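You operate a simulated robot arm through the tools that you are given. There is no shell and no other tool. Be economical: measure what you need, move in short steps, check, and stop when the job is done.

You are at the controls of a simulated robot arm. One attempt, no reset.

JOB
Move the second stop to Mark 3 and the third stop to Mark 7, clamp both, then push try.

It is judged by the outcome, as a careful person would: the job done as asked, and still so three seconds after it is handed in. It fails if anything else is knocked over, pushed out of place, dropped, spilled or broken.

ROBOT AND FRAMES
A 7-joint arm with a fingered hand on a trunk, on a base that drives. Base frame: it is fixed to the floor where the robot stands at the start and does not move with it; the origin is under the middle of the robot, x ahead of it, y to its left, z up. Readings come in mm, rad, newtons and seconds.
With the tool pointing down near the work surface it reaches from about 100 to 640 mm from the robot's upright axis, wherever it stands. Its first joint turns from -2.897 to 2.897 rad. Places, roughly: try button [1200, 600, 1200]. Payload 4 kg.
The TCP is the grasp point between the finger pads, 26 mm short of the fingertips. In the tool frame z runs along the fingers and y along their closing line. Largest opening 148 mm; the body of the gripper starts 73 mm behind the TCP. The gripper is a hand of 3 fingers: y runs from the thumb to the fingers, the wrist lies at [0, 0, -239] in the tool frame.
Orientation is that of the tool frame in the base frame, as a unit quaternion [x, y, z, w]. With the fingers straight down and closing along the base's y, the tool's x points along the base's -x, its y along +y and its z along -z.

CONTROLS
- The arm moves only by the tool arm_command. Its argument "deltas" is a list of rows, each a list of 2 entries, a list of its own where there are three numbers: the shift along the tool's x, y, z in units of 100 mm (1.0 is 100 mm), then the turn, a rotation vector about the tool's x, y, z in units of 120 degrees (1.0 is 120 degrees). In form: [[[x, y, z], [rx, ry, rz]], ...]. A call has 1 to 10 rows; each row is the pose to reach, as a shift and turn from the pose commanded when the call began, along the tool's axes at that moment. A call with a number of a shift or a turn outside -1 to 1 is refused whole. Each row takes 0.2 s and may step no farther than 50 mm and 0.15 rad from the row before; otherwise, the whole call is refused. Where a pose cannot be reached the arm comes as near as it can. A force on the tool above 90 N (or 10 N above the force at the start of the call, whichever is more), or a blocked arm, ends the call early, and 0.2 s more pass. In this call time passes only in rows, and 0.2 s behind the last. It gives the time, the measured TCP pose, the force on the tool (base axes), the opening and the grip force at its end, in the units of the frame above (readings bear some noise), with the torque about the TCP (base axes, N m) and any sound that the robot's microphone picked up, and new pictures: "pictures" is both (left out), scene, wrist or none.
- Cameras (640 x 400 px; columns grow to the right, rows downward): "scene" is now at [30.8, 147.9, 1587.6]; the picture's right is [-0.04, -1.00, 0.00], its down [-0.46, 0.02, -0.89] and it looks along [0.89, -0.04, -0.46] (base axes); focal length 264 px, centre (320, 200). "wrist" rides on the gripper at [68, -39, -90] in the tool frame; the picture's right is [0.50, 0.87, 0.00], its down [-0.66, 0.38, -0.65] and it looks along [-0.57, 0.33, 0.76] (tool axes); focal length 222 px, centre (320, 200). There is no depth. A picture from a camera that has moved, and an enlarged one, comes with that camera's place and axes in the base frame and with its lens.
- move_column(by): slides the trunk up (or, below 0, down) by that many mm; the arm and the scene camera ride with it, the base frame stays. It gives what a move gives, with no picture.
- drive_base(legs): drives the robot by 1 to 6 legs, each [ahead, left, turn to the left] in mm, mm and rad, along the robot's own axes; the way and the turn of a leg run together, so that a leg with both is an arc; at most 1500 mm and 3.142 rad a leg. The arm and the cameras ride along, it lands a little off, and it stops where it bumps. It gives what a move gives, and a new picture of the scene camera.
- curl_fingers(finger1, finger2, thumb_bend): sets how far each is bent, from 0 (flat) to 1 (curled in); at 0.3 the hand is open as for a grip, at 0.7 the pads meet at the TCP. One left out holds its place. A second passes; each finger stops where it meets its share of the squeeze, and holds until it gets a number again. It is the only way to open and close the hand. It gives what a move gives, with no picture; readings hold the bend of each and the force on the fingers (four entries, about 0 where the hand has none), thumb and palm.
- turn_head(pan, tilt): turns the head with the scene camera to pan (to the left, within 2.705 rad either way) and tilt (down, from -0.506 to 1.204), counted from straight ahead of the robot. It gives what a move gives, and a new picture of the scene camera.
- zoom(camera, box): a new picture of the part [left, top, right, bottom] of that camera's present view, enlarged. It takes no simulated time.
- job_done(): hands the job in; it is judged then, once.

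Go step by step. Nothing tells you exact positions but the pictures and the camera data: compare them with the known pose of the tool, close in by small moves and look again before you grip or let go. The budget is 120 turns and 260 pictures, counting those below and the enlarged ones. Unless the task says otherwise, let go and move clear before handing in, and close with one line.

The tools are called after ">>>" as a command line: name --argument value ..., lists and objects as JSON in quotes. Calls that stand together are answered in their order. arm_command: Moves the arm, as the interface text tells. Its arguments: {"type":"object","properties":{"deltas":{"type":"array"},"pictures":{"type":"string","enum":["both","scene","wrist","none"]}},"required":["deltas"]} The other tools are called the same way: move_column (by) slides the trunk up or down; curl_fingers (finger1, finger2, thumb_bend) moves the fingers one by one; drive_base (legs) drives the base; turn_head (pan, tilt) turns the head that bears the scene camera; zoom (camera, box) takes an enlarged picture of a part of a camera's view; job_done () hands the job in.

At the start:

```text
time_s: 0.0
eef_pos: [392.4, 54.6, 1355.5]
orientation: [0.0, 1.0, 0.0, 0.0]
wrist_force: [0.5, 0.1, -1.0]
wrist_torque: [0.0, 0.02, 0.01]
grip_width: 147.8
grasp_force: 0.0
shape: jaw
bend: [0.3, 0.3, 0.3]
finger forces: [0.0, 0.1, 0.0, 0.0, 0.0, 0.0]
trunk travel left (down, up): [-528.0, 62.0]
robot x, y, heading: [3.0, 1.9, 0.0]
head pan, tilt: [-0.044, 0.478]
```

scene: 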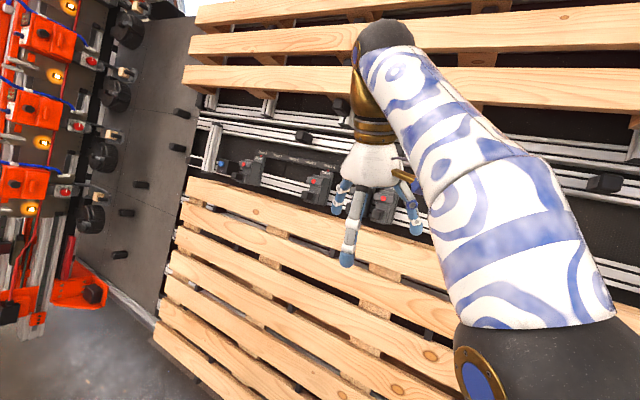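
wrist: 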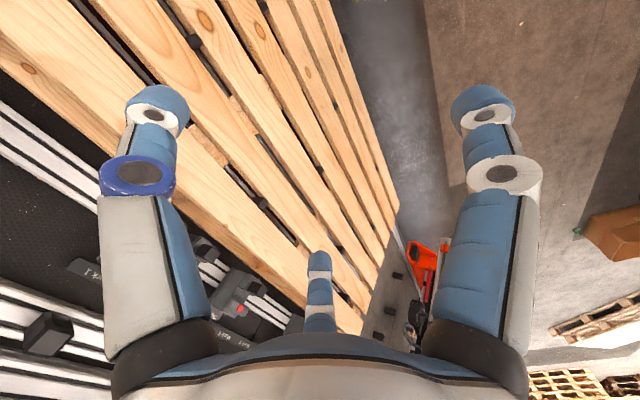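

I see a rack with slatted panels and a rail with stops behind the hand. I'll zoom in for a closer look before moving anything.

>>> zoom --camera "scene" --box '[190, 100, 450, 260]'

>>> zoom --camera "scene" --box '[0, 0, 220, 240]'

>>> zoom --camera "wrist" --box '[0, 160, 320, 360]'

```text
2.46 times, centred on (320, 180) of scene
camera zoom: at [30.8, 147.9, 1587.6], right [-0.04, -1.0, 0.0], down [-0.46, 0.02, -0.89], along [0.89, -0.04, -0.46], focal length 650 px, centre (320, 249)
```

zoom: 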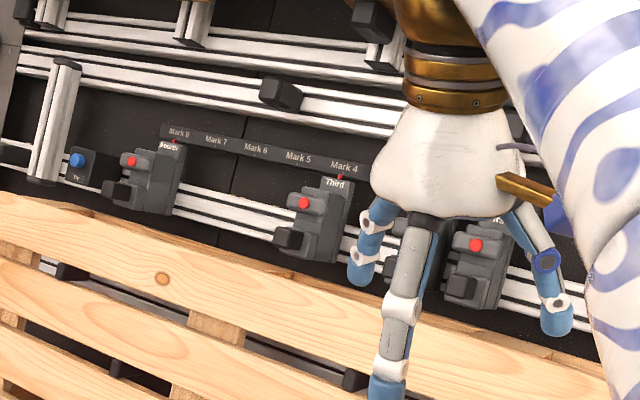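

```text
1.67 times, centred on (110, 120) of scene
camera zoom: at [30.8, 147.9, 1587.6], right [-0.04, -1.0, 0.0], down [-0.46, 0.02, -0.89], along [0.89, -0.04, -0.46], focal length 440 px, centre (670, 333)
```

zoom: 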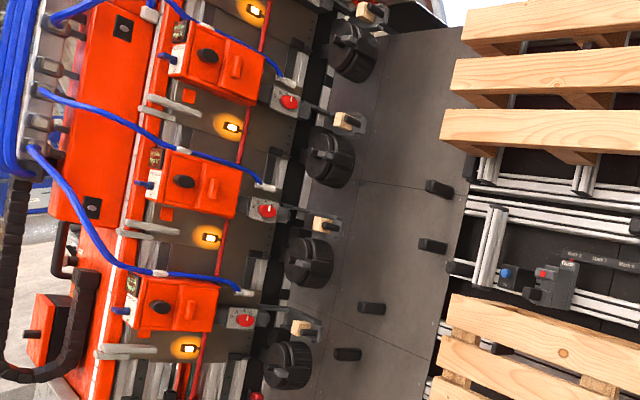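

```text
2.00 times, centred on (160, 260) of wrist
camera zoom: at [324.6, 15.7, 1446.6], right [-0.5, 0.87, 0.0], down [0.66, 0.38, 0.65], along [0.57, 0.33, -0.76], focal length 444 px, centre (640, 80)
```

zoom: 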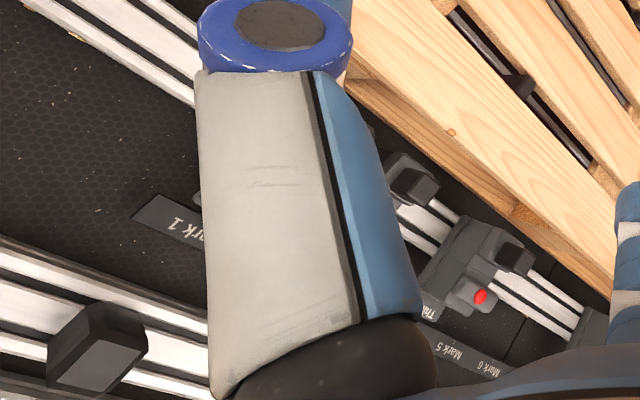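

The try button's projection matches the blue button at (212,163). The rail's slant in depth is unclear, so I'll look around to the left, right and down before driving.

>>> turn_head --pan 0.9 --tilt 0.7

>>> turn_head --pan -0.9 --tilt 0.7

>>> turn_head --pan 0.0 --tilt 1.1

>>> turn_head --pan 2.6 --tilt 0.6

```text
time_s: 1.2
eef_pos: [392.8, 55.7, 1355.7]
orientation: [0.0, 1.0, 0.0, 0.0]
wrist_force: [0.2, 0.5, 0.0]
wrist_torque: [-0.01, 0.0, -0.03]
grip_width: 147.8
grasp_force: 0.1
shape: jaw
bend: [0.3, 0.3, 0.3]
finger forces: [0.0, 0.1, 0.1, 0.0, 0.0, 0.0]
trunk travel left (down, up): [-528.0, 62.0]
robot x, y, heading: [2.4, 0.5, -0.003]
head pan, tilt: [0.901, 0.7]
camera scene: at [-7.6, 218.5, 1568.0], right [0.78, -0.62, 0.0], down [-0.4, -0.5, -0.77], along [0.48, 0.6, -0.64], focal length 264 px, centre (320, 200)
```

scene: 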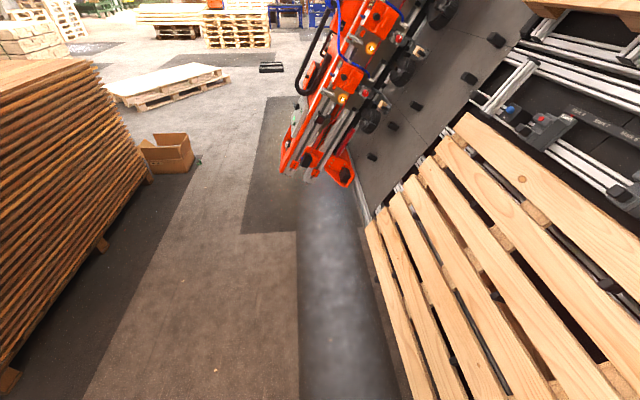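

```text
time_s: 3.0
eef_pos: [393.3, 54.3, 1355.7]
orientation: [0.0, 1.0, 0.0, 0.001]
wrist_force: [-0.3, -0.7, -0.6]
wrist_torque: [-0.08, 0.0, -0.04]
grip_width: 147.9
grasp_force: 0.1
shape: jaw
bend: [0.3, 0.3, 0.3]
finger forces: [0.0, 0.0, 0.0, 0.0, 0.0, 0.1]
trunk travel left (down, up): [-528.0, 62.0]
robot x, y, heading: [0.2, 1.6, -0.001]
head pan, tilt: [-0.901, 0.7]
camera scene: at [-7.7, 85.4, 1568.0], right [-0.78, -0.62, 0.0], down [-0.4, 0.5, -0.77], along [0.48, -0.6, -0.64], focal length 264 px, centre (320, 200)
```

scene: 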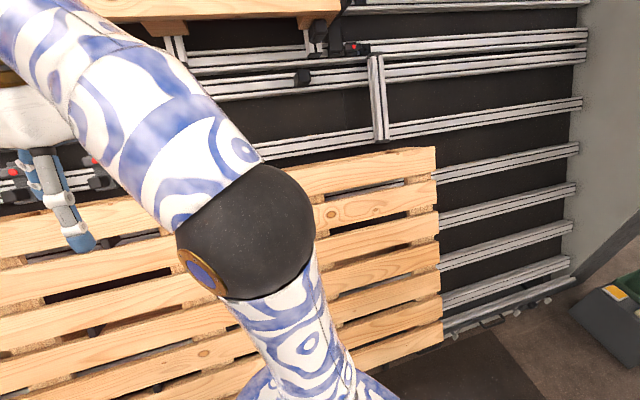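

```text
time_s: 4.2
eef_pos: [392.6, 54.3, 1356.2]
orientation: [0.0, 1.0, 0.0, 0.0]
wrist_force: [-0.7, -0.9, 0.3]
wrist_torque: [0.01, 0.0, 0.0]
grip_width: 147.9
grasp_force: 0.1
shape: jaw
bend: [0.3, 0.3, 0.3]
finger forces: [0.1, 0.0, 0.0, 0.1, 0.1, 0.1]
trunk travel left (down, up): [-528.0, 62.0]
robot x, y, heading: [4.7, -0.3, 0.0]
head pan, tilt: [0.0, 1.1]
camera scene: at [2.7, 151.9, 1538.1], right [0.0, -1.0, 0.0], down [-0.89, 0.0, -0.45], along [0.45, 0.0, -0.89], focal length 264 px, centre (320, 200)
```

scene: 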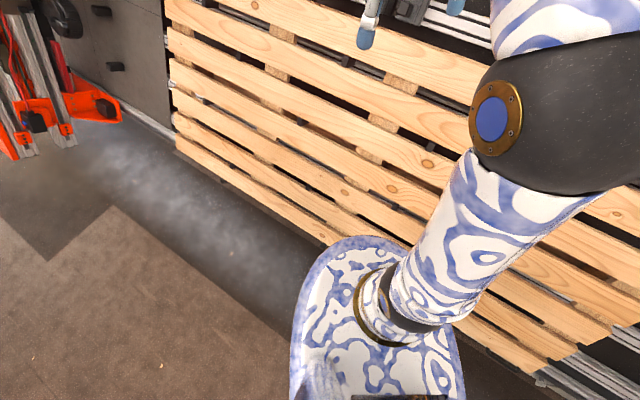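

```text
time_s: 6.6
eef_pos: [390.8, 54.9, 1356.5]
orientation: [0.0, 1.0, 0.0, 0.0]
wrist_force: [0.7, 0.0, -0.2]
wrist_torque: [-0.04, 0.02, -0.01]
grip_width: 147.9
grasp_force: 0.1
shape: jaw
bend: [0.3, 0.3, 0.3]
finger forces: [0.1, 0.0, 0.1, 0.0, 0.0, 0.1]
trunk travel left (down, up): [-528.0, 62.0]
robot x, y, heading: [-4.3, 2.3, 0.002]
head pan, tilt: [2.601, 0.6]
camera scene: at [-136.2, 197.5, 1576.7], right [0.52, 0.86, 0.0], down [0.48, -0.29, -0.83], along [-0.71, 0.43, -0.56], focal length 264 px, centre (320, 200)
```

scene: 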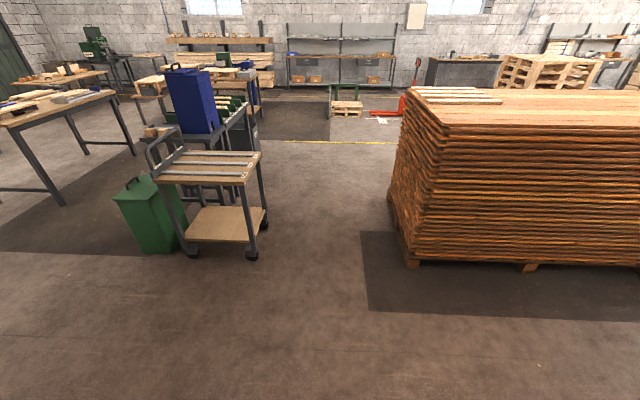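

The panel is a tall board, yawed about 33° and leaning back, with the rail running along it. I'll back off a little, turn to face it squarely, then slide left along it.

>>> turn_head --pan 0.0 --tilt 0.5

>>> drive_base --legs '[[-150, 100, 0], [0, 0, -0.6], [0, 500, 0]]'

```text
time_s: 8.9
eef_pos: [392.9, 55.0, 1356.6]
orientation: [0.001, 1.0, 0.0, 0.0]
wrist_force: [-0.1, -1.2, 0.3]
wrist_torque: [0.0, -0.01, 0.01]
grip_width: 147.7
grasp_force: 0.1
shape: jaw
bend: [0.3, 0.3, 0.3]
finger forces: [0.0, 0.1, 0.0, 0.1, 0.1, 0.1]
trunk travel left (down, up): [-528.0, 62.0]
robot x, y, heading: [-0.4, 0.4, 0.001]
head pan, tilt: [0.0, 0.499]
camera scene: at [30.5, 152.0, 1585.7], right [0.0, -1.0, 0.0], down [-0.48, 0.0, -0.88], along [0.88, 0.0, -0.48], focal length 264 px, centre (320, 200)
```

scene: 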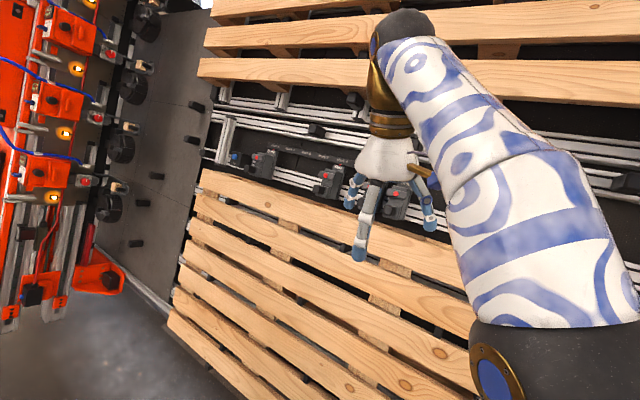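

```text
time_s: 14.6
eef_pos: [483.8, 330.0, 1356.1]
orientation: [0.297, 0.955, 0.0, 0.0]
wrist_force: [0.3, 1.0, -0.5]
wrist_torque: [-0.03, 0.0, -0.02]
grip_width: 148.0
grasp_force: 0.1
shape: jaw
bend: [0.3, 0.3, 0.3]
finger forces: [0.0, 0.0, 0.1, 0.1, 0.1, 0.1]
trunk travel left (down, up): [-528.0, 62.0]
robot x, y, heading: [128.7, 507.2, -0.603]
head pan, tilt: [0.0, 0.499]
camera scene: at [242.1, 615.7, 1585.7], right [-0.57, -0.82, 0.0], down [-0.39, 0.27, -0.88], along [0.72, -0.5, -0.48], focal length 264 px, centre (320, 200)
```

scene: 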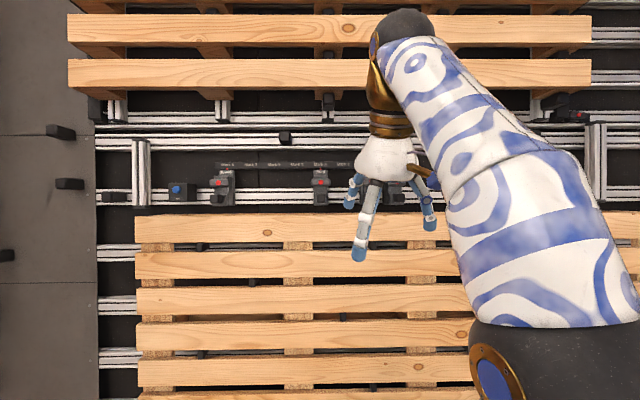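

Now the board is square to me. I'll zoom in on the stops and button.

>>> zoom --camera "scene" --box '[130, 140, 290, 240]'

>>> zoom --camera "scene" --box '[270, 140, 430, 240]'

```text
4.00 times, centred on (210, 190) of scene
camera zoom: at [242.1, 615.7, 1585.7], right [-0.57, -0.82, 0.0], down [-0.39, 0.27, -0.88], along [0.72, -0.5, -0.48], focal length 1056 px, centre (760, 240)
```

zoom: 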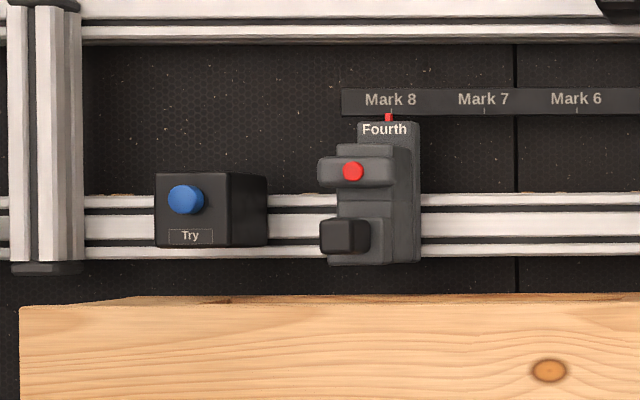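

```text
4.00 times, centred on (350, 190) of scene
camera zoom: at [242.1, 615.7, 1585.7], right [-0.57, -0.82, 0.0], down [-0.39, 0.27, -0.88], along [0.72, -0.5, -0.48], focal length 1056 px, centre (200, 240)
```

zoom: 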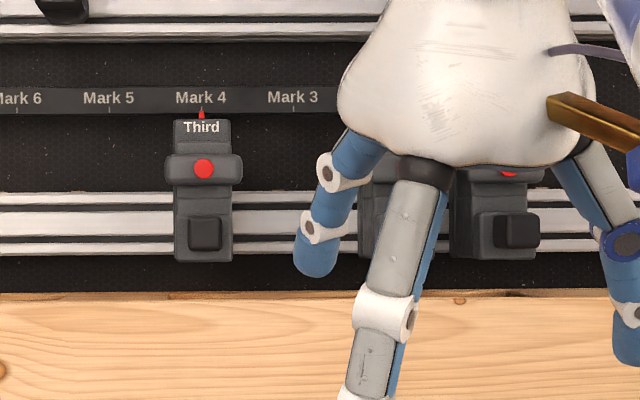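

Stops 2–4 sit on the rail with marks about 80 mm apart. I'll pitch the hand forward to face the board, which lets the wrist camera see the stops.

>>> arm_command --deltas '[[[-0.1, 0, 0], [0, -0.07, 0]], [[-0.2, 0, 0], [0, -0.14, 0]], [[-0.3, 0, 0], [0, -0.21, 0]], [[-0.4, 0, 0], [0, -0.28, 0]], [[-0.5, 0, 0], [0, -0.35, 0]], [[-0.6, 0, 0], [0, -0.42, 0]], [[-0.7, 0, 0], [0, -0.49, 0]], [[-0.8, 0, 0], [0, -0.56, 0]], [[-0.9, 0, 0], [0, -0.63, 0]], [[-1.0, 0, 0], [0, -0.7, 0]]]'

```text
time_s: 16.8
eef_pos: [567.4, 274.2, 1355.5]
orientation: [0.22, 0.71, -0.199, 0.639]
wrist_force: [0.3, 0.3, 0.0]
wrist_torque: [0.0, -0.02, -0.02]
grip_width: 147.8
grasp_force: 0.1
shape: jaw
bend: [0.3, 0.3, 0.3]
finger forces: [0.0, 0.0, 0.0, 0.0, 0.0, 0.1]
trunk travel left (down, up): [-528.0, 62.0]
robot x, y, heading: [134.6, 510.7, -0.603]
head pan, tilt: [0.0, 0.499]
camera scene: at [242.5, 615.9, 1585.7], right [-0.57, -0.82, 0.0], down [-0.39, 0.27, -0.88], along [0.72, -0.5, -0.48], focal length 264 px, centre (320, 200)
camera wrist: at [465.8, 296.5, 1298.0], right [0.45, 0.74, -0.5], down [-0.26, 0.64, 0.72], along [0.85, -0.19, 0.48], focal length 222 px, centre (320, 200)
```

scene: 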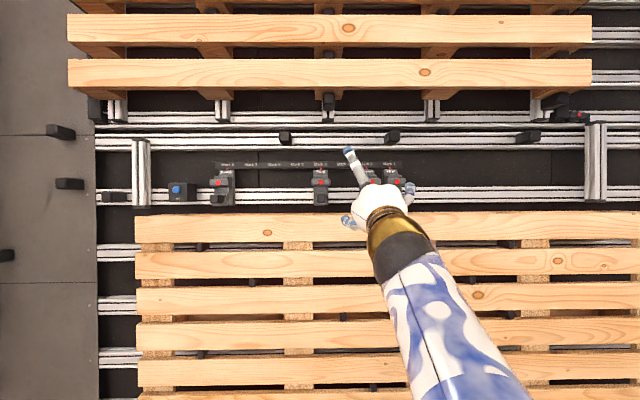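
wrist: 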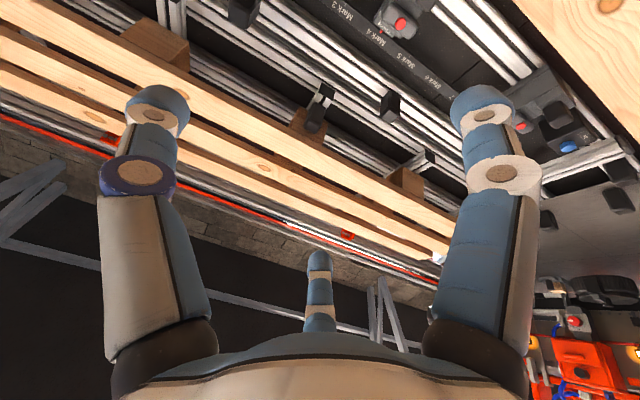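

The marks and stops show up well now. I'll zoom in on the stops' details.

>>> zoom --camera "scene" --box '[280, 140, 440, 240]'

>>> zoom --camera "scene" --box '[295, 155, 345, 215]'

>>> zoom --camera "wrist" --box '[310, 0, 600, 180]'

```text
4.00 times, centred on (360, 190) of scene
camera zoom: at [242.5, 615.9, 1585.7], right [-0.57, -0.82, 0.0], down [-0.39, 0.27, -0.88], along [0.72, -0.5, -0.48], focal length 1056 px, centre (160, 240)
```

zoom: 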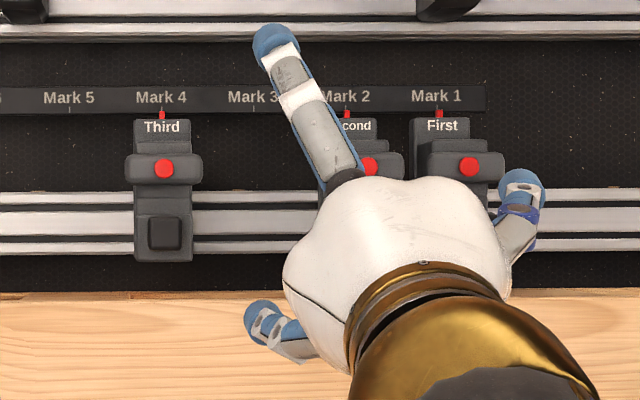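

```text
6.67 times, centred on (320, 185) of scene
camera zoom: at [242.5, 615.9, 1585.7], right [-0.57, -0.82, 0.0], down [-0.39, 0.27, -0.88], along [0.72, -0.5, -0.48], focal length 1760 px, centre (320, 300)
```

zoom: 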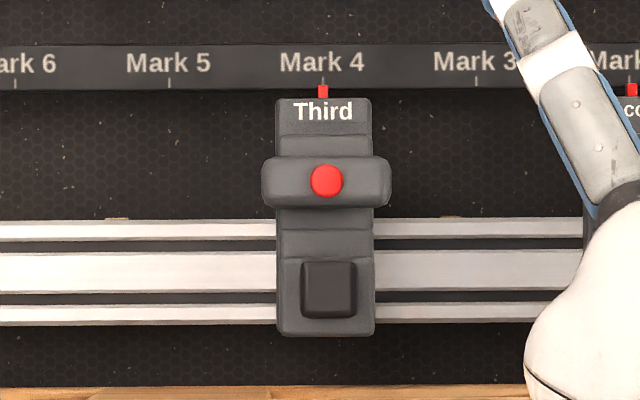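

```text
2.21 times, centred on (455, 90) of wrist
camera zoom: at [465.8, 296.5, 1298.0], right [0.45, 0.74, -0.5], down [-0.26, 0.64, 0.72], along [0.85, -0.19, 0.48], focal length 490 px, centre (22, 443)
```

zoom: 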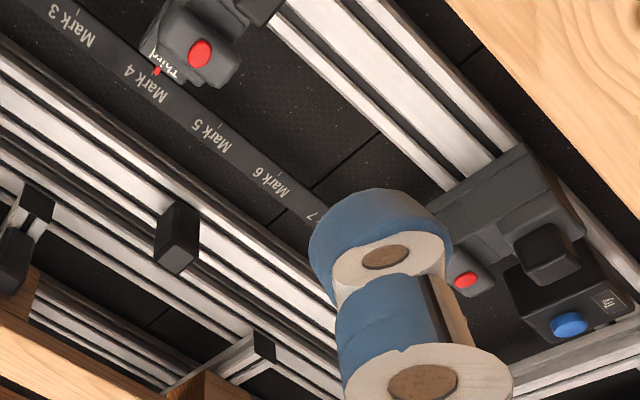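

Triangulating from both cameras puts the third stop's red knob near (937,130,1193) and the try button near (1230,556,1162). I'll drive closer and further left, lower the trunk a little, then look again.

>>> drive_base --legs '[[0, 220, 0], [110, 0, 0]]'

>>> move_column --by -130

>>> arm_command --deltas '[[[0, 0, 0], [0, 0.0, 0]]]'

```text
time_s: 19.2
eef_pos: [783.1, 392.4, 1356.9]
orientation: [0.222, 0.709, -0.2, 0.638]
wrist_force: [0.2, -0.1, 0.6]
wrist_torque: [0.02, 0.01, -0.01]
grip_width: 148.0
grasp_force: 0.0
shape: jaw
bend: [0.3, 0.3, 0.3]
finger forces: [0.1, 0.1, 0.0, 0.0, 0.1, 0.0]
trunk travel left (down, up): [-528.0, 62.0]
robot x, y, heading: [346.6, 633.5, -0.611]
head pan, tilt: [0.0, 0.499]
camera scene: at [458.9, 736.1, 1585.7], right [-0.57, -0.82, 0.0], down [-0.39, 0.27, -0.88], along [0.72, -0.5, -0.48], focal length 264 px, centre (320, 200)
```

scene: 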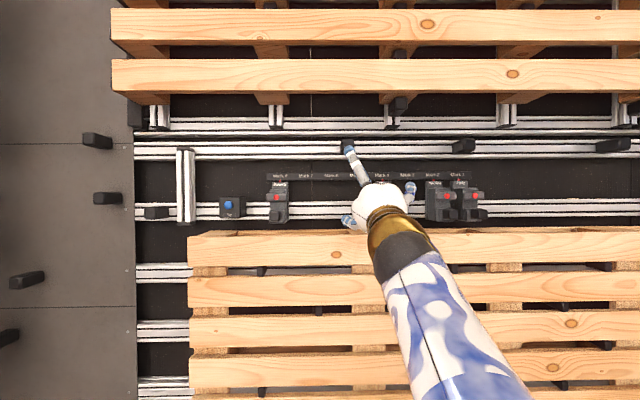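

```text
time_s: 20.8
eef_pos: [780.9, 392.9, 1225.9]
orientation: [0.221, 0.71, -0.199, 0.638]
wrist_force: [1.2, 0.0, 0.1]
wrist_torque: [-0.04, 0.0, 0.04]
grip_width: 147.9
grasp_force: 0.0
shape: jaw
bend: [0.3, 0.3, 0.3]
finger forces: [0.0, 0.0, 0.1, 0.1, 0.0, 0.1]
trunk travel left (down, up): [-398.0, 192.0]
robot x, y, heading: [344.7, 630.8, -0.605]
head pan, tilt: [0.0, 0.499]
```

```text
time_s: 21.2
eef_pos: [781.5, 392.0, 1226.2]
orientation: [0.221, 0.709, -0.199, 0.639]
wrist_force: [0.0, -0.8, 0.9]
wrist_torque: [-0.04, 0.01, -0.04]
grip_width: 148.1
grasp_force: 0.2
shape: jaw
bend: [0.3, 0.3, 0.3]
finger forces: [0.1, 0.1, 0.0, 0.1, 0.0, 0.0]
trunk travel left (down, up): [-398.0, 192.0]
robot x, y, heading: [347.3, 632.5, -0.608]
head pan, tilt: [0.0, 0.499]
camera scene: at [458.2, 736.6, 1455.8], right [-0.57, -0.82, 0.0], down [-0.39, 0.27, -0.88], along [0.72, -0.5, -0.48], focal length 264 px, centre (320, 200)
camera wrist: at [680.3, 416.1, 1168.7], right [0.45, 0.74, -0.5], down [-0.26, 0.64, 0.72], along [0.85, -0.19, 0.48], focal length 222 px, centre (320, 200)
```

scene: 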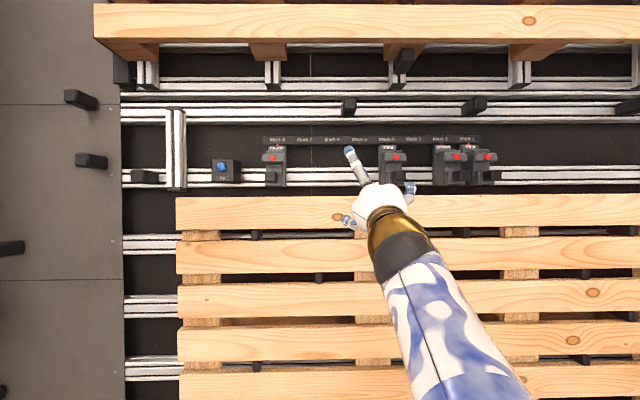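
wrist: 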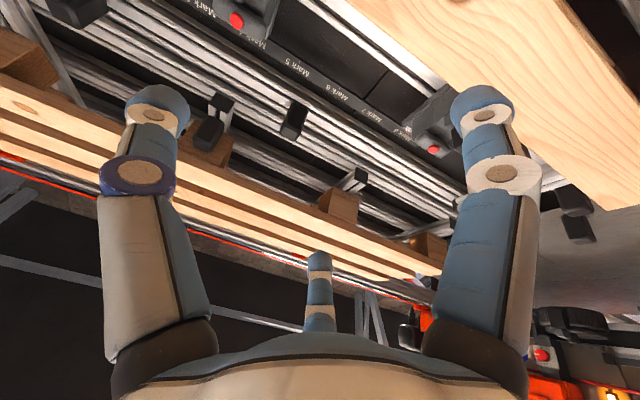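

I'll zoom in on the stops with the present scene view.

>>> zoom --camera "scene" --box '[350, 120, 510, 220]'

>>> zoom --camera "scene" --box '[200, 120, 360, 220]'

```text
4.00 times, centred on (430, 170) of scene
camera zoom: at [458.2, 736.6, 1455.8], right [-0.57, -0.82, 0.0], down [-0.39, 0.27, -0.88], along [0.72, -0.5, -0.48], focal length 1056 px, centre (-120, 320)
```

zoom: 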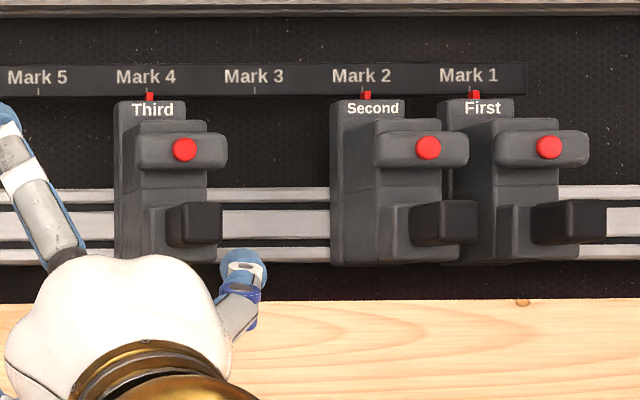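

```text
4.00 times, centred on (280, 170) of scene
camera zoom: at [458.2, 736.6, 1455.8], right [-0.57, -0.82, 0.0], down [-0.39, 0.27, -0.88], along [0.72, -0.5, -0.48], focal length 1056 px, centre (480, 320)
```

zoom: 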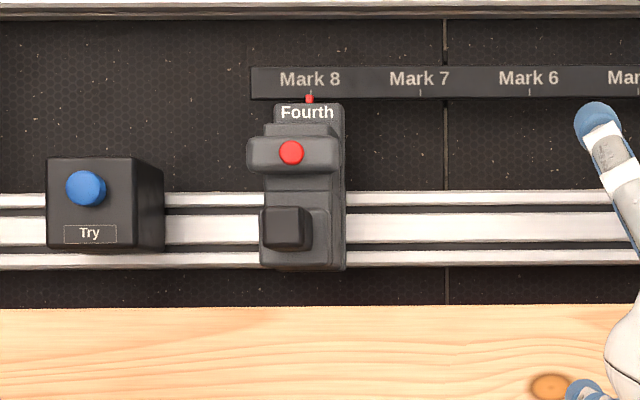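

In a board frame (F toward board, L left along it), I estimate:
- Third stop's red knob: F≈698, L≈642, z≈1195.
- Black handle face: F≈640, z≈1160.
- Marks: about 90 mm apart, with Mark 4 at L≈645.

I'll narrow the hand and check the finger geometry.

>>> curl_fingers --finger1 0.5 --finger2 0.5 --thumb_bend 0.5

>>> arm_command --deltas '[[[0, 0, 0], [0, 0, 0]]]'

>>> zoom --camera "scene" --box '[310, 120, 470, 220]'

```text
time_s: 22.2
eef_pos: [781.7, 392.4, 1225.8]
orientation: [0.221, 0.709, -0.199, 0.639]
wrist_force: [0.2, 0.5, -0.1]
wrist_torque: [0.02, -0.01, 0.0]
grip_width: 62.7
grasp_force: 0.2
shape: fingers
bend: [0.5, 0.5, 0.5]
finger forces: [0.0, 0.1, 0.0, 0.0, 0.1, 0.0]
trunk travel left (down, up): [-398.0, 192.0]
robot x, y, heading: [348.7, 628.5, -0.602]
head pan, tilt: [0.0, 0.499]
```

```text
time_s: 22.6
eef_pos: [781.9, 392.3, 1225.7]
orientation: [0.221, 0.709, -0.199, 0.639]
wrist_force: [-0.3, 0.3, -0.6]
wrist_torque: [-0.01, 0.02, -0.03]
grip_width: 62.8
grasp_force: 0.0
shape: fingers
bend: [0.5, 0.5, 0.5]
finger forces: [0.0, 0.0, 0.0, 0.0, 0.0, 0.0]
trunk travel left (down, up): [-398.0, 192.0]
robot x, y, heading: [345.1, 629.9, -0.611]
head pan, tilt: [0.0, 0.499]
camera scene: at [458.2, 736.6, 1455.7], right [-0.57, -0.82, 0.0], down [-0.39, 0.27, -0.88], along [0.72, -0.5, -0.48], focal length 264 px, centre (320, 200)
camera wrist: at [680.3, 416.1, 1168.6], right [0.45, 0.74, -0.5], down [-0.26, 0.64, 0.72], along [0.85, -0.19, 0.48], focal length 222 px, centre (320, 200)
```

scene: 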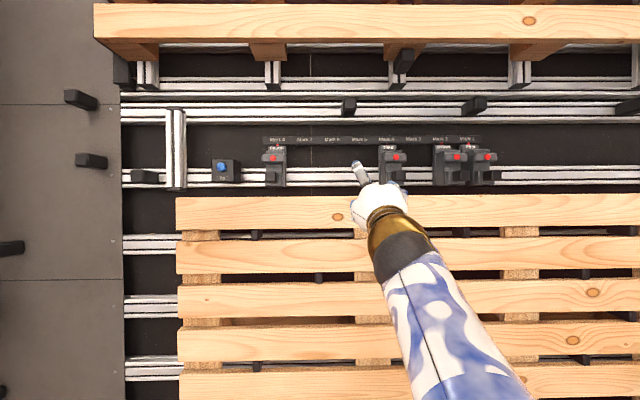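
wrist: 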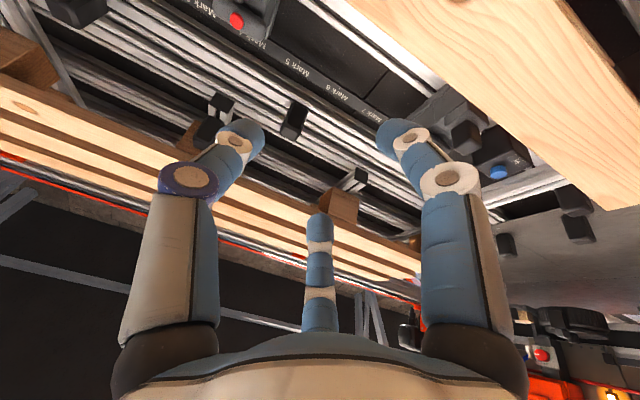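

```text
4.00 times, centred on (390, 170) of scene
camera zoom: at [458.2, 736.6, 1455.7], right [-0.57, -0.82, 0.0], down [-0.39, 0.27, -0.88], along [0.72, -0.5, -0.48], focal length 1056 px, centre (40, 320)
```

zoom: 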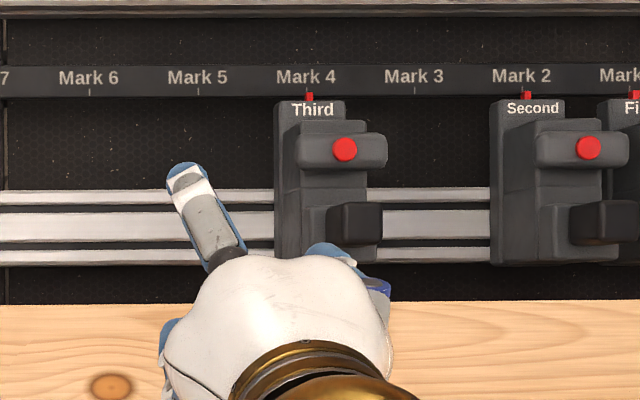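

The hand narrows evenly with three radial digits. I'll bring it in front of the third stop's black handle, stopping short.

>>> arm_command --deltas '[[[0.12, -0.24, 0.2], [0, 0, 0]], [[0.25, -0.48, 0.4], [0, 0, 0]], [[0.37, -0.72, 0.6], [0, 0, 0]], [[0.5, -0.95, 0.8], [0, 0, 0]]]' --pictures "none"

>>> arm_command --deltas '[[[0.0, -0.15, 0.25], [0, 0, 0]], [[0.0, -0.31, 0.5], [0, 0, 0]]]'

>>> zoom --camera "scene" --box '[330, 120, 490, 220]'

>>> zoom --camera "wrist" --box '[160, 0, 480, 200]'

```text
time_s: 23.6
eef_pos: [787.8, 270.8, 1167.5]
orientation: [0.222, 0.709, -0.2, 0.639]
wrist_force: [0.4, 0.7, 0.6]
wrist_torque: [0.02, -0.01, 0.01]
grip_width: 62.7
grasp_force: 0.1
shape: fingers
bend: [0.5, 0.5, 0.5]
finger forces: [0.0, 0.0, 0.0, 0.0, 0.0, 0.0]
trunk travel left (down, up): [-398.0, 192.0]
robot x, y, heading: [352.3, 632.7, -0.609]
head pan, tilt: [0.0, 0.499]
```

```text
time_s: 24.2
eef_pos: [811.8, 219.5, 1162.6]
orientation: [0.221, 0.71, -0.199, 0.638]
wrist_force: [0.3, 0.4, 0.4]
wrist_torque: [0.03, -0.01, -0.02]
grip_width: 62.6
grasp_force: 0.0
shape: fingers
bend: [0.5, 0.5, 0.5]
finger forces: [0.1, 0.0, 0.0, 0.0, 0.0, 0.0]
trunk travel left (down, up): [-398.0, 192.0]
robot x, y, heading: [348.4, 630.7, -0.604]
head pan, tilt: [0.0, 0.499]
camera scene: at [458.3, 736.3, 1455.7], right [-0.57, -0.82, 0.0], down [-0.39, 0.27, -0.88], along [0.72, -0.5, -0.48], focal length 264 px, centre (320, 200)
camera wrist: at [709.8, 242.4, 1104.0], right [0.45, 0.74, -0.5], down [-0.26, 0.64, 0.72], along [0.85, -0.19, 0.48], focal length 222 px, centre (320, 200)
```

scene: 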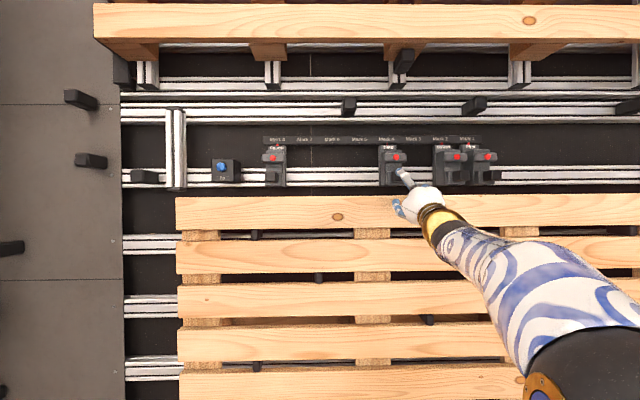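
wrist: 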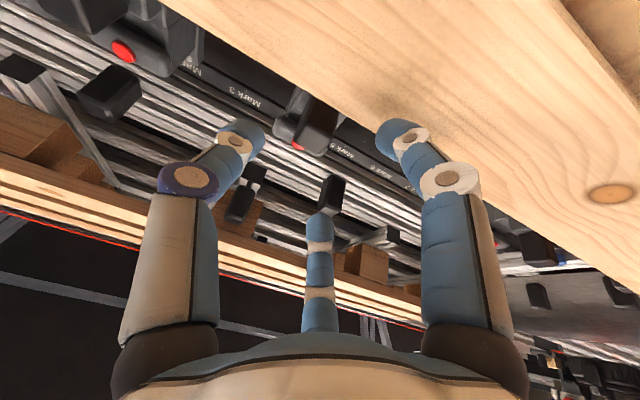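

```text
4.00 times, centred on (410, 170) of scene
camera zoom: at [458.3, 736.3, 1455.7], right [-0.57, -0.82, 0.0], down [-0.39, 0.27, -0.88], along [0.72, -0.5, -0.48], focal length 1056 px, centre (-40, 320)
```

zoom: 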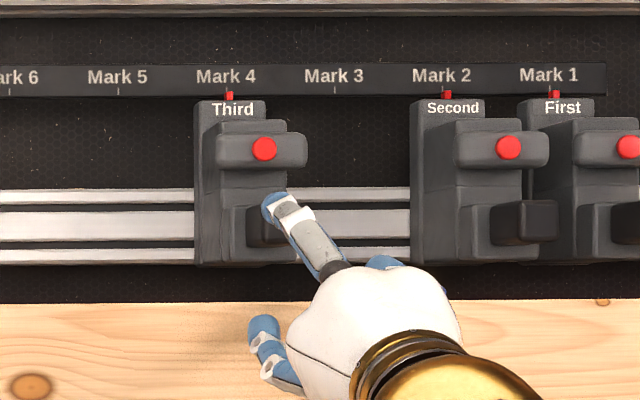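

```text
2.00 times, centred on (320, 100) of wrist
camera zoom: at [709.8, 242.4, 1104.0], right [0.45, 0.74, -0.5], down [-0.26, 0.64, 0.72], along [0.85, -0.19, 0.48], focal length 444 px, centre (320, 400)
```

zoom: 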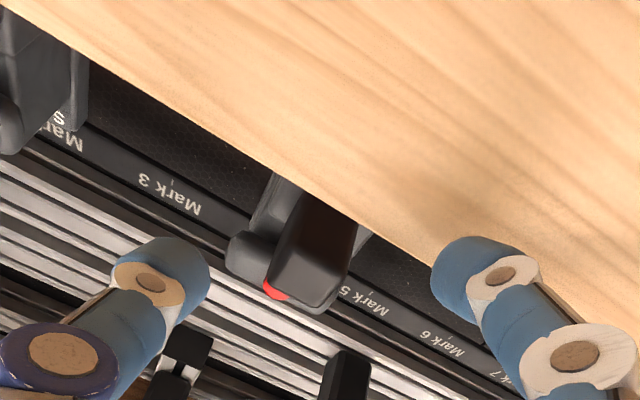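

The handle lies right on the tool axis, but the lower finger would foul the wooden slat edge (F≈582, z≈1125). I'll close the fingers into a probe, pitch it down a bit and push the handle sideways to test whether the stop slides.

>>> curl_fingers --finger1 0.7 --finger2 0.7 --thumb_bend 0.7

>>> arm_command --deltas '[[[-0.2, -0.3, 0.0], [0, 0.06, 0]], [[-0.3, -0.65, 0.0], [0, 0.12, 0]], [[-0.3, -0.65, 0.2], [0, 0.166, 0]]]'

>>> zoom --camera "scene" --box '[330, 120, 490, 220]'

```text
time_s: 25.2
eef_pos: [811.3, 219.2, 1161.6]
orientation: [0.222, 0.71, -0.2, 0.638]
wrist_force: [-0.3, -0.5, 0.5]
wrist_torque: [0.02, 0.01, -0.02]
grip_width: 0.2
grasp_force: 0.0
shape: fingers
bend: [0.69, 0.69, 0.7]
finger forces: [0.1, 0.0, 0.1, 0.0, 0.0, 0.0]
trunk travel left (down, up): [-398.0, 192.0]
robot x, y, heading: [344.7, 631.3, -0.607]
head pan, tilt: [0.0, 0.499]
```

```text
time_s: 26.0
eef_pos: [792.4, 150.1, 1190.0]
orientation: [0.254, 0.808, -0.16, 0.506]
wrist_force: [0.6, -0.4, 0.6]
wrist_torque: [0.02, -0.02, 0.0]
grip_width: 0.2
grasp_force: 0.1
shape: fingers
bend: [0.69, 0.69, 0.7]
finger forces: [0.0, 0.0, 0.1, 0.1, 0.0, 0.1]
trunk travel left (down, up): [-398.0, 192.0]
robot x, y, heading: [345.5, 628.1, -0.607]
head pan, tilt: [0.0, 0.499]
camera scene: at [458.2, 736.4, 1455.7], right [-0.57, -0.82, 0.0], down [-0.39, 0.27, -0.88], along [0.72, -0.5, -0.48], focal length 264 px, centre (320, 200)
camera wrist: at [679.8, 182.9, 1169.5], right [0.31, 0.84, -0.45], down [-0.03, 0.48, 0.87], along [0.95, -0.26, 0.18], focal length 222 px, centre (320, 200)
```

scene: 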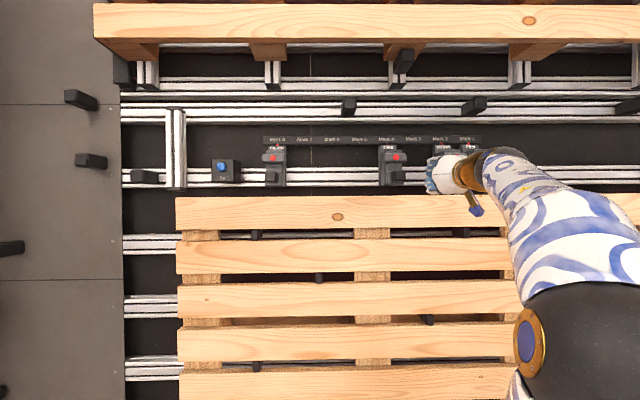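
wrist: 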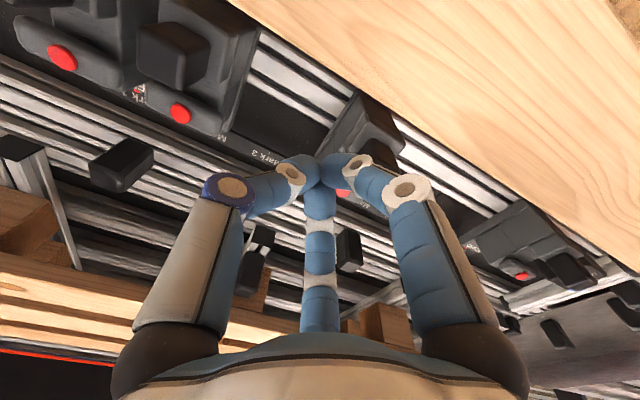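

```text
4.00 times, centred on (410, 170) of scene
camera zoom: at [458.2, 736.4, 1455.7], right [-0.57, -0.82, 0.0], down [-0.39, 0.27, -0.88], along [0.72, -0.5, -0.48], focal length 1056 px, centre (-40, 320)
```

zoom: 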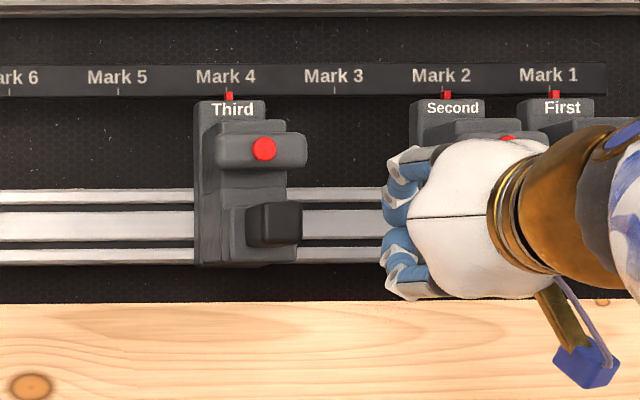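

Closed fingers bow outward. A single straight thumb will make a better pusher, so I'll curl the other two fingers and straighten the thumb.

>>> curl_fingers --finger1 1.0 --finger2 1.0 --thumb_bend 0.3

>>> arm_command --deltas '[[[0, 0, 0], [0, 0, 0]]]'

>>> zoom --camera "scene" --box '[350, 120, 510, 220]'

```text
time_s: 27.0
eef_pos: [793.9, 151.9, 1190.2]
orientation: [0.254, 0.809, -0.159, 0.506]
wrist_force: [-0.1, 1.4, -0.1]
wrist_torque: [0.02, 0.0, 0.03]
grip_width: 64.5
grasp_force: 0.0
shape: fingers
bend: [0.9, 0.9, 0.3]
finger forces: [0.0, 0.0, 0.0, 0.0, 0.0, 0.1]
trunk travel left (down, up): [-398.0, 192.0]
robot x, y, heading: [348.2, 630.9, -0.607]
head pan, tilt: [0.0, 0.499]
```

```text
time_s: 27.4
eef_pos: [793.4, 152.8, 1189.7]
orientation: [0.252, 0.809, -0.159, 0.507]
wrist_force: [0.5, -1.4, 0.5]
wrist_torque: [0.0, -0.04, -0.01]
grip_width: 65.2
grasp_force: 0.0
shape: fingers
bend: [0.91, 0.91, 0.3]
finger forces: [0.0, 0.1, 0.0, 0.1, 0.0, 0.0]
trunk travel left (down, up): [-398.0, 192.0]
robot x, y, heading: [345.2, 626.4, -0.606]
head pan, tilt: [0.0, 0.499]
camera scene: at [458.2, 736.4, 1455.8], right [-0.57, -0.82, 0.0], down [-0.39, 0.27, -0.88], along [0.72, -0.5, -0.48], focal length 264 px, centre (320, 200)
camera wrist: at [680.0, 183.3, 1169.0], right [0.31, 0.84, -0.45], down [-0.03, 0.48, 0.88], along [0.95, -0.26, 0.18], focal length 222 px, centre (320, 200)
```

scene: 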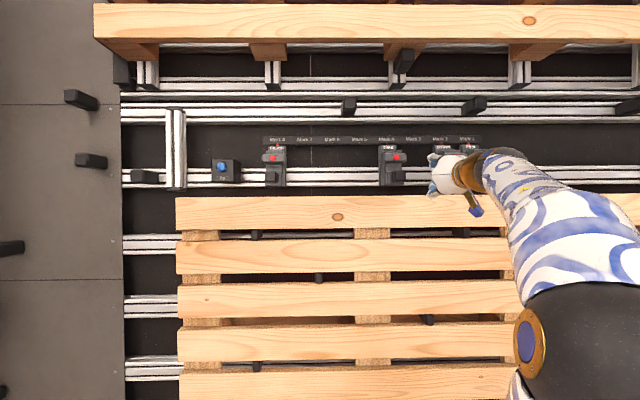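
wrist: 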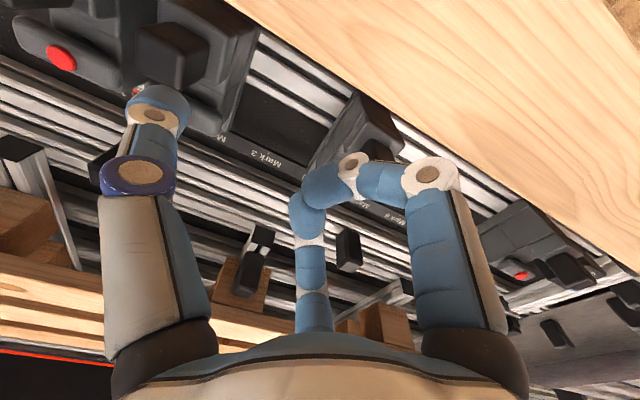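

```text
4.00 times, centred on (430, 170) of scene
camera zoom: at [458.2, 736.4, 1455.8], right [-0.57, -0.82, 0.0], down [-0.39, 0.27, -0.88], along [0.72, -0.5, -0.48], focal length 1056 px, centre (-120, 320)
```

zoom: 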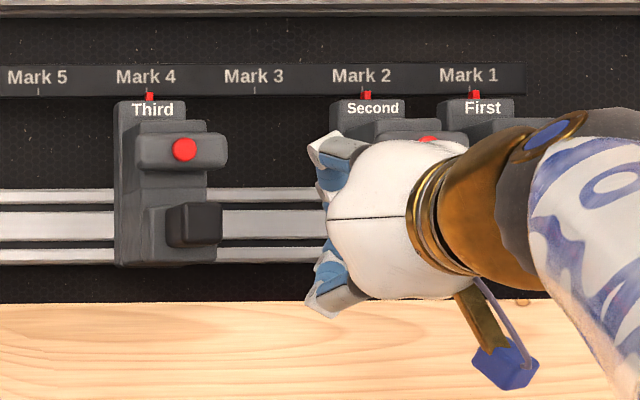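

Curled fingers still stick out, so I'll grip the handle instead. I'll open to 0.5, pitch down about 40° to clear the slat, and line up along the handle.

>>> curl_fingers --finger1 0.5 --finger2 0.5 --thumb_bend 0.5

>>> arm_command --deltas '[[[-0.15, 0.3, -0.04], [0, 0.0585, 0]], [[-0.3, 0.63, -0.08], [0, 0.117, 0]]]'

>>> zoom --camera "wrist" --box '[200, 40, 440, 190]'

>>> zoom --camera "scene" --box '[330, 120, 490, 220]'

```text
time_s: 28.4
eef_pos: [792.8, 152.5, 1190.3]
orientation: [0.253, 0.809, -0.158, 0.506]
wrist_force: [0.3, -0.8, -0.4]
wrist_torque: [0.0, 0.0, 0.03]
grip_width: 62.0
grasp_force: 0.0
shape: fingers
bend: [0.5, 0.5, 0.5]
finger forces: [0.0, 0.1, 0.1, 0.0, 0.1, 0.1]
trunk travel left (down, up): [-398.0, 192.0]
robot x, y, heading: [344.4, 633.5, -0.609]
head pan, tilt: [0.0, 0.499]
```

```text
time_s: 29.0
eef_pos: [834.6, 202.4, 1220.6]
orientation: [0.271, 0.865, -0.127, 0.403]
wrist_force: [-0.4, -0.3, 0.9]
wrist_torque: [-0.01, -0.02, 0.01]
grip_width: 62.0
grasp_force: 0.0
shape: fingers
bend: [0.5, 0.5, 0.5]
finger forces: [0.1, 0.1, 0.1, 0.0, 0.1, 0.0]
trunk travel left (down, up): [-398.0, 192.0]
robot x, y, heading: [346.9, 628.9, -0.607]
head pan, tilt: [0.0, 0.499]
camera scene: at [458.7, 736.7, 1455.6], right [-0.57, -0.82, 0.0], down [-0.39, 0.27, -0.88], along [0.72, -0.5, -0.48], focal length 264 px, centre (320, 200)
camera wrist: at [718.8, 234.6, 1226.8], right [0.23, 0.89, -0.38], down [0.15, 0.36, 0.92], along [0.96, -0.27, -0.05], focal length 222 px, centre (320, 200)
```

scene: 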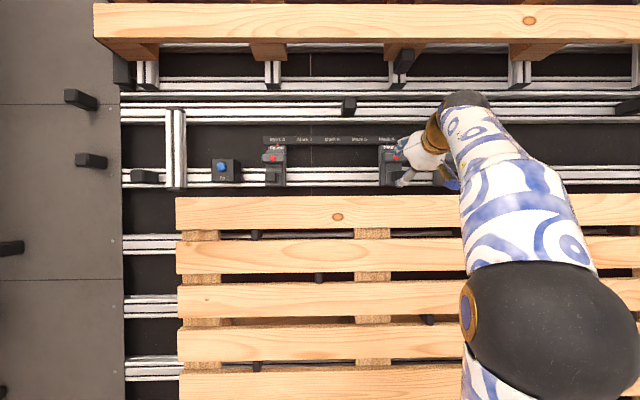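
wrist: 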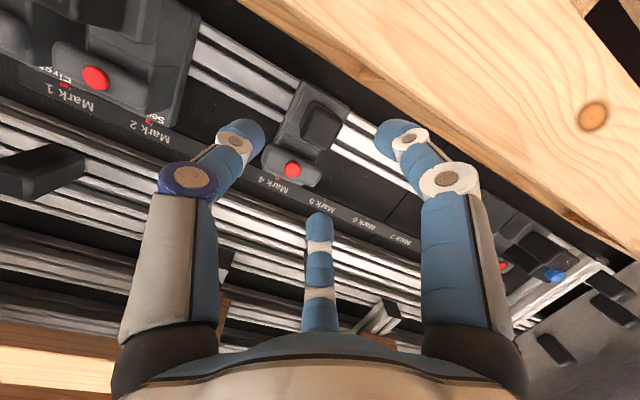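

```text
2.67 times, centred on (320, 115) of wrist
camera zoom: at [718.8, 234.6, 1226.8], right [0.23, 0.89, -0.38], down [0.15, 0.36, 0.92], along [0.96, -0.27, -0.05], focal length 592 px, centre (320, 427)
```

zoom: 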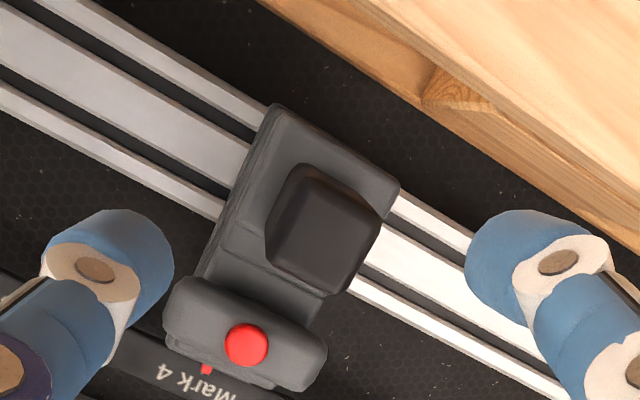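

```text
4.00 times, centred on (410, 170) of scene
camera zoom: at [458.7, 736.7, 1455.6], right [-0.57, -0.82, 0.0], down [-0.39, 0.27, -0.88], along [0.72, -0.5, -0.48], focal length 1056 px, centre (-40, 320)
```

zoom: 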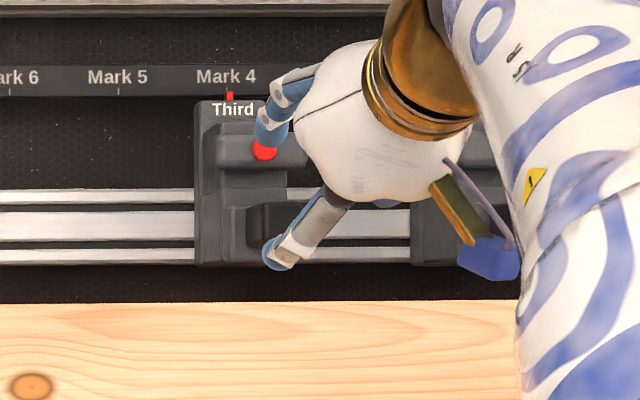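

The handle is centred on the tool axis and everything is clear. I'll advance 72 mm along the tool axis and look before gripping.

>>> arm_command --deltas '[[[0, 0, 0.2], [0, 0, 0]], [[0, 0, 0.4], [0, 0, 0]], [[0, 0, 0.58], [0, 0, 0]], [[0, 0, 0.72], [0, 0, 0]]]'

>>> zoom --camera "wrist" --box '[200, 80, 440, 230]'

>>> zoom --camera "scene" --box '[330, 120, 490, 220]'

```text
time_s: 30.0
eef_pos: [878.4, 168.1, 1174.8]
orientation: [0.271, 0.865, -0.128, 0.403]
wrist_force: [-0.1, 0.3, -0.1]
wrist_torque: [-0.03, 0.01, -0.01]
grip_width: 62.0
grasp_force: 0.1
shape: fingers
bend: [0.5, 0.5, 0.5]
finger forces: [0.0, 0.1, 0.1, 0.0, 0.0, 0.0]
trunk travel left (down, up): [-398.0, 192.0]
robot x, y, heading: [347.4, 627.1, -0.606]
head pan, tilt: [0.0, 0.499]
camera scene: at [458.3, 736.4, 1455.7], right [-0.57, -0.82, 0.0], down [-0.39, 0.27, -0.88], along [0.72, -0.5, -0.48], focal length 264 px, centre (320, 200)
camera wrist: at [765.2, 200.8, 1181.9], right [0.23, 0.89, -0.38], down [0.15, 0.36, 0.92], along [0.96, -0.27, -0.05], focal length 222 px, centre (320, 200)
```

scene: 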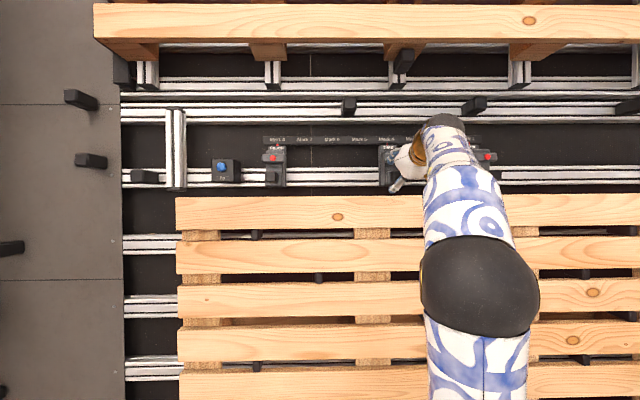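
wrist: 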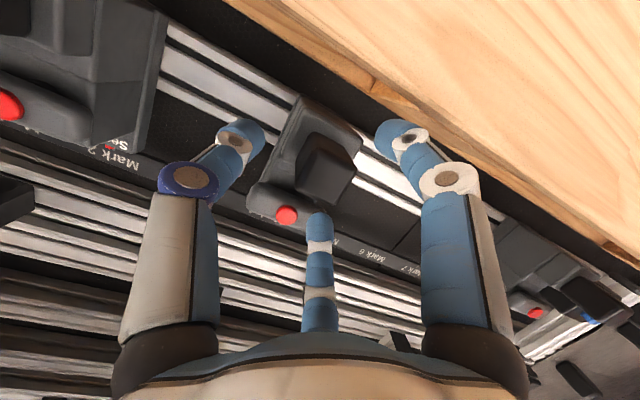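

```text
2.67 times, centred on (320, 155) of wrist
camera zoom: at [765.2, 200.8, 1181.9], right [0.23, 0.89, -0.38], down [0.15, 0.36, 0.92], along [0.96, -0.27, -0.05], focal length 592 px, centre (320, 320)
```

zoom: 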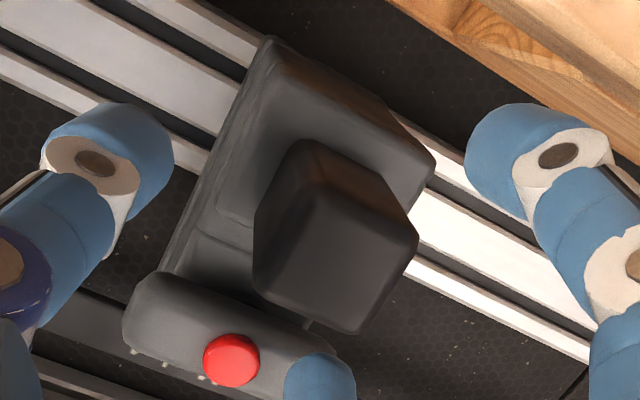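

```text
4.00 times, centred on (410, 170) of scene
camera zoom: at [458.3, 736.4, 1455.7], right [-0.57, -0.82, 0.0], down [-0.39, 0.27, -0.88], along [0.72, -0.5, -0.48], focal length 1056 px, centre (-40, 320)
```

zoom: 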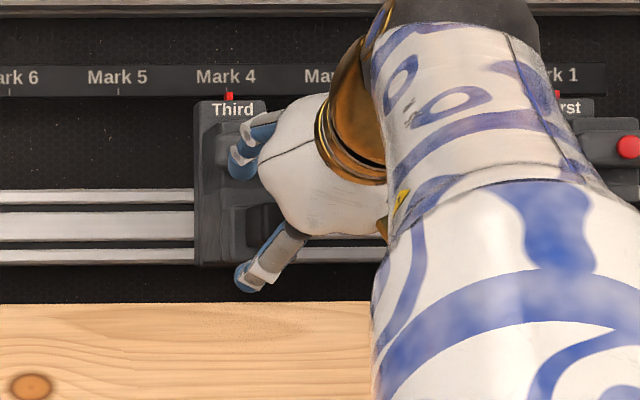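

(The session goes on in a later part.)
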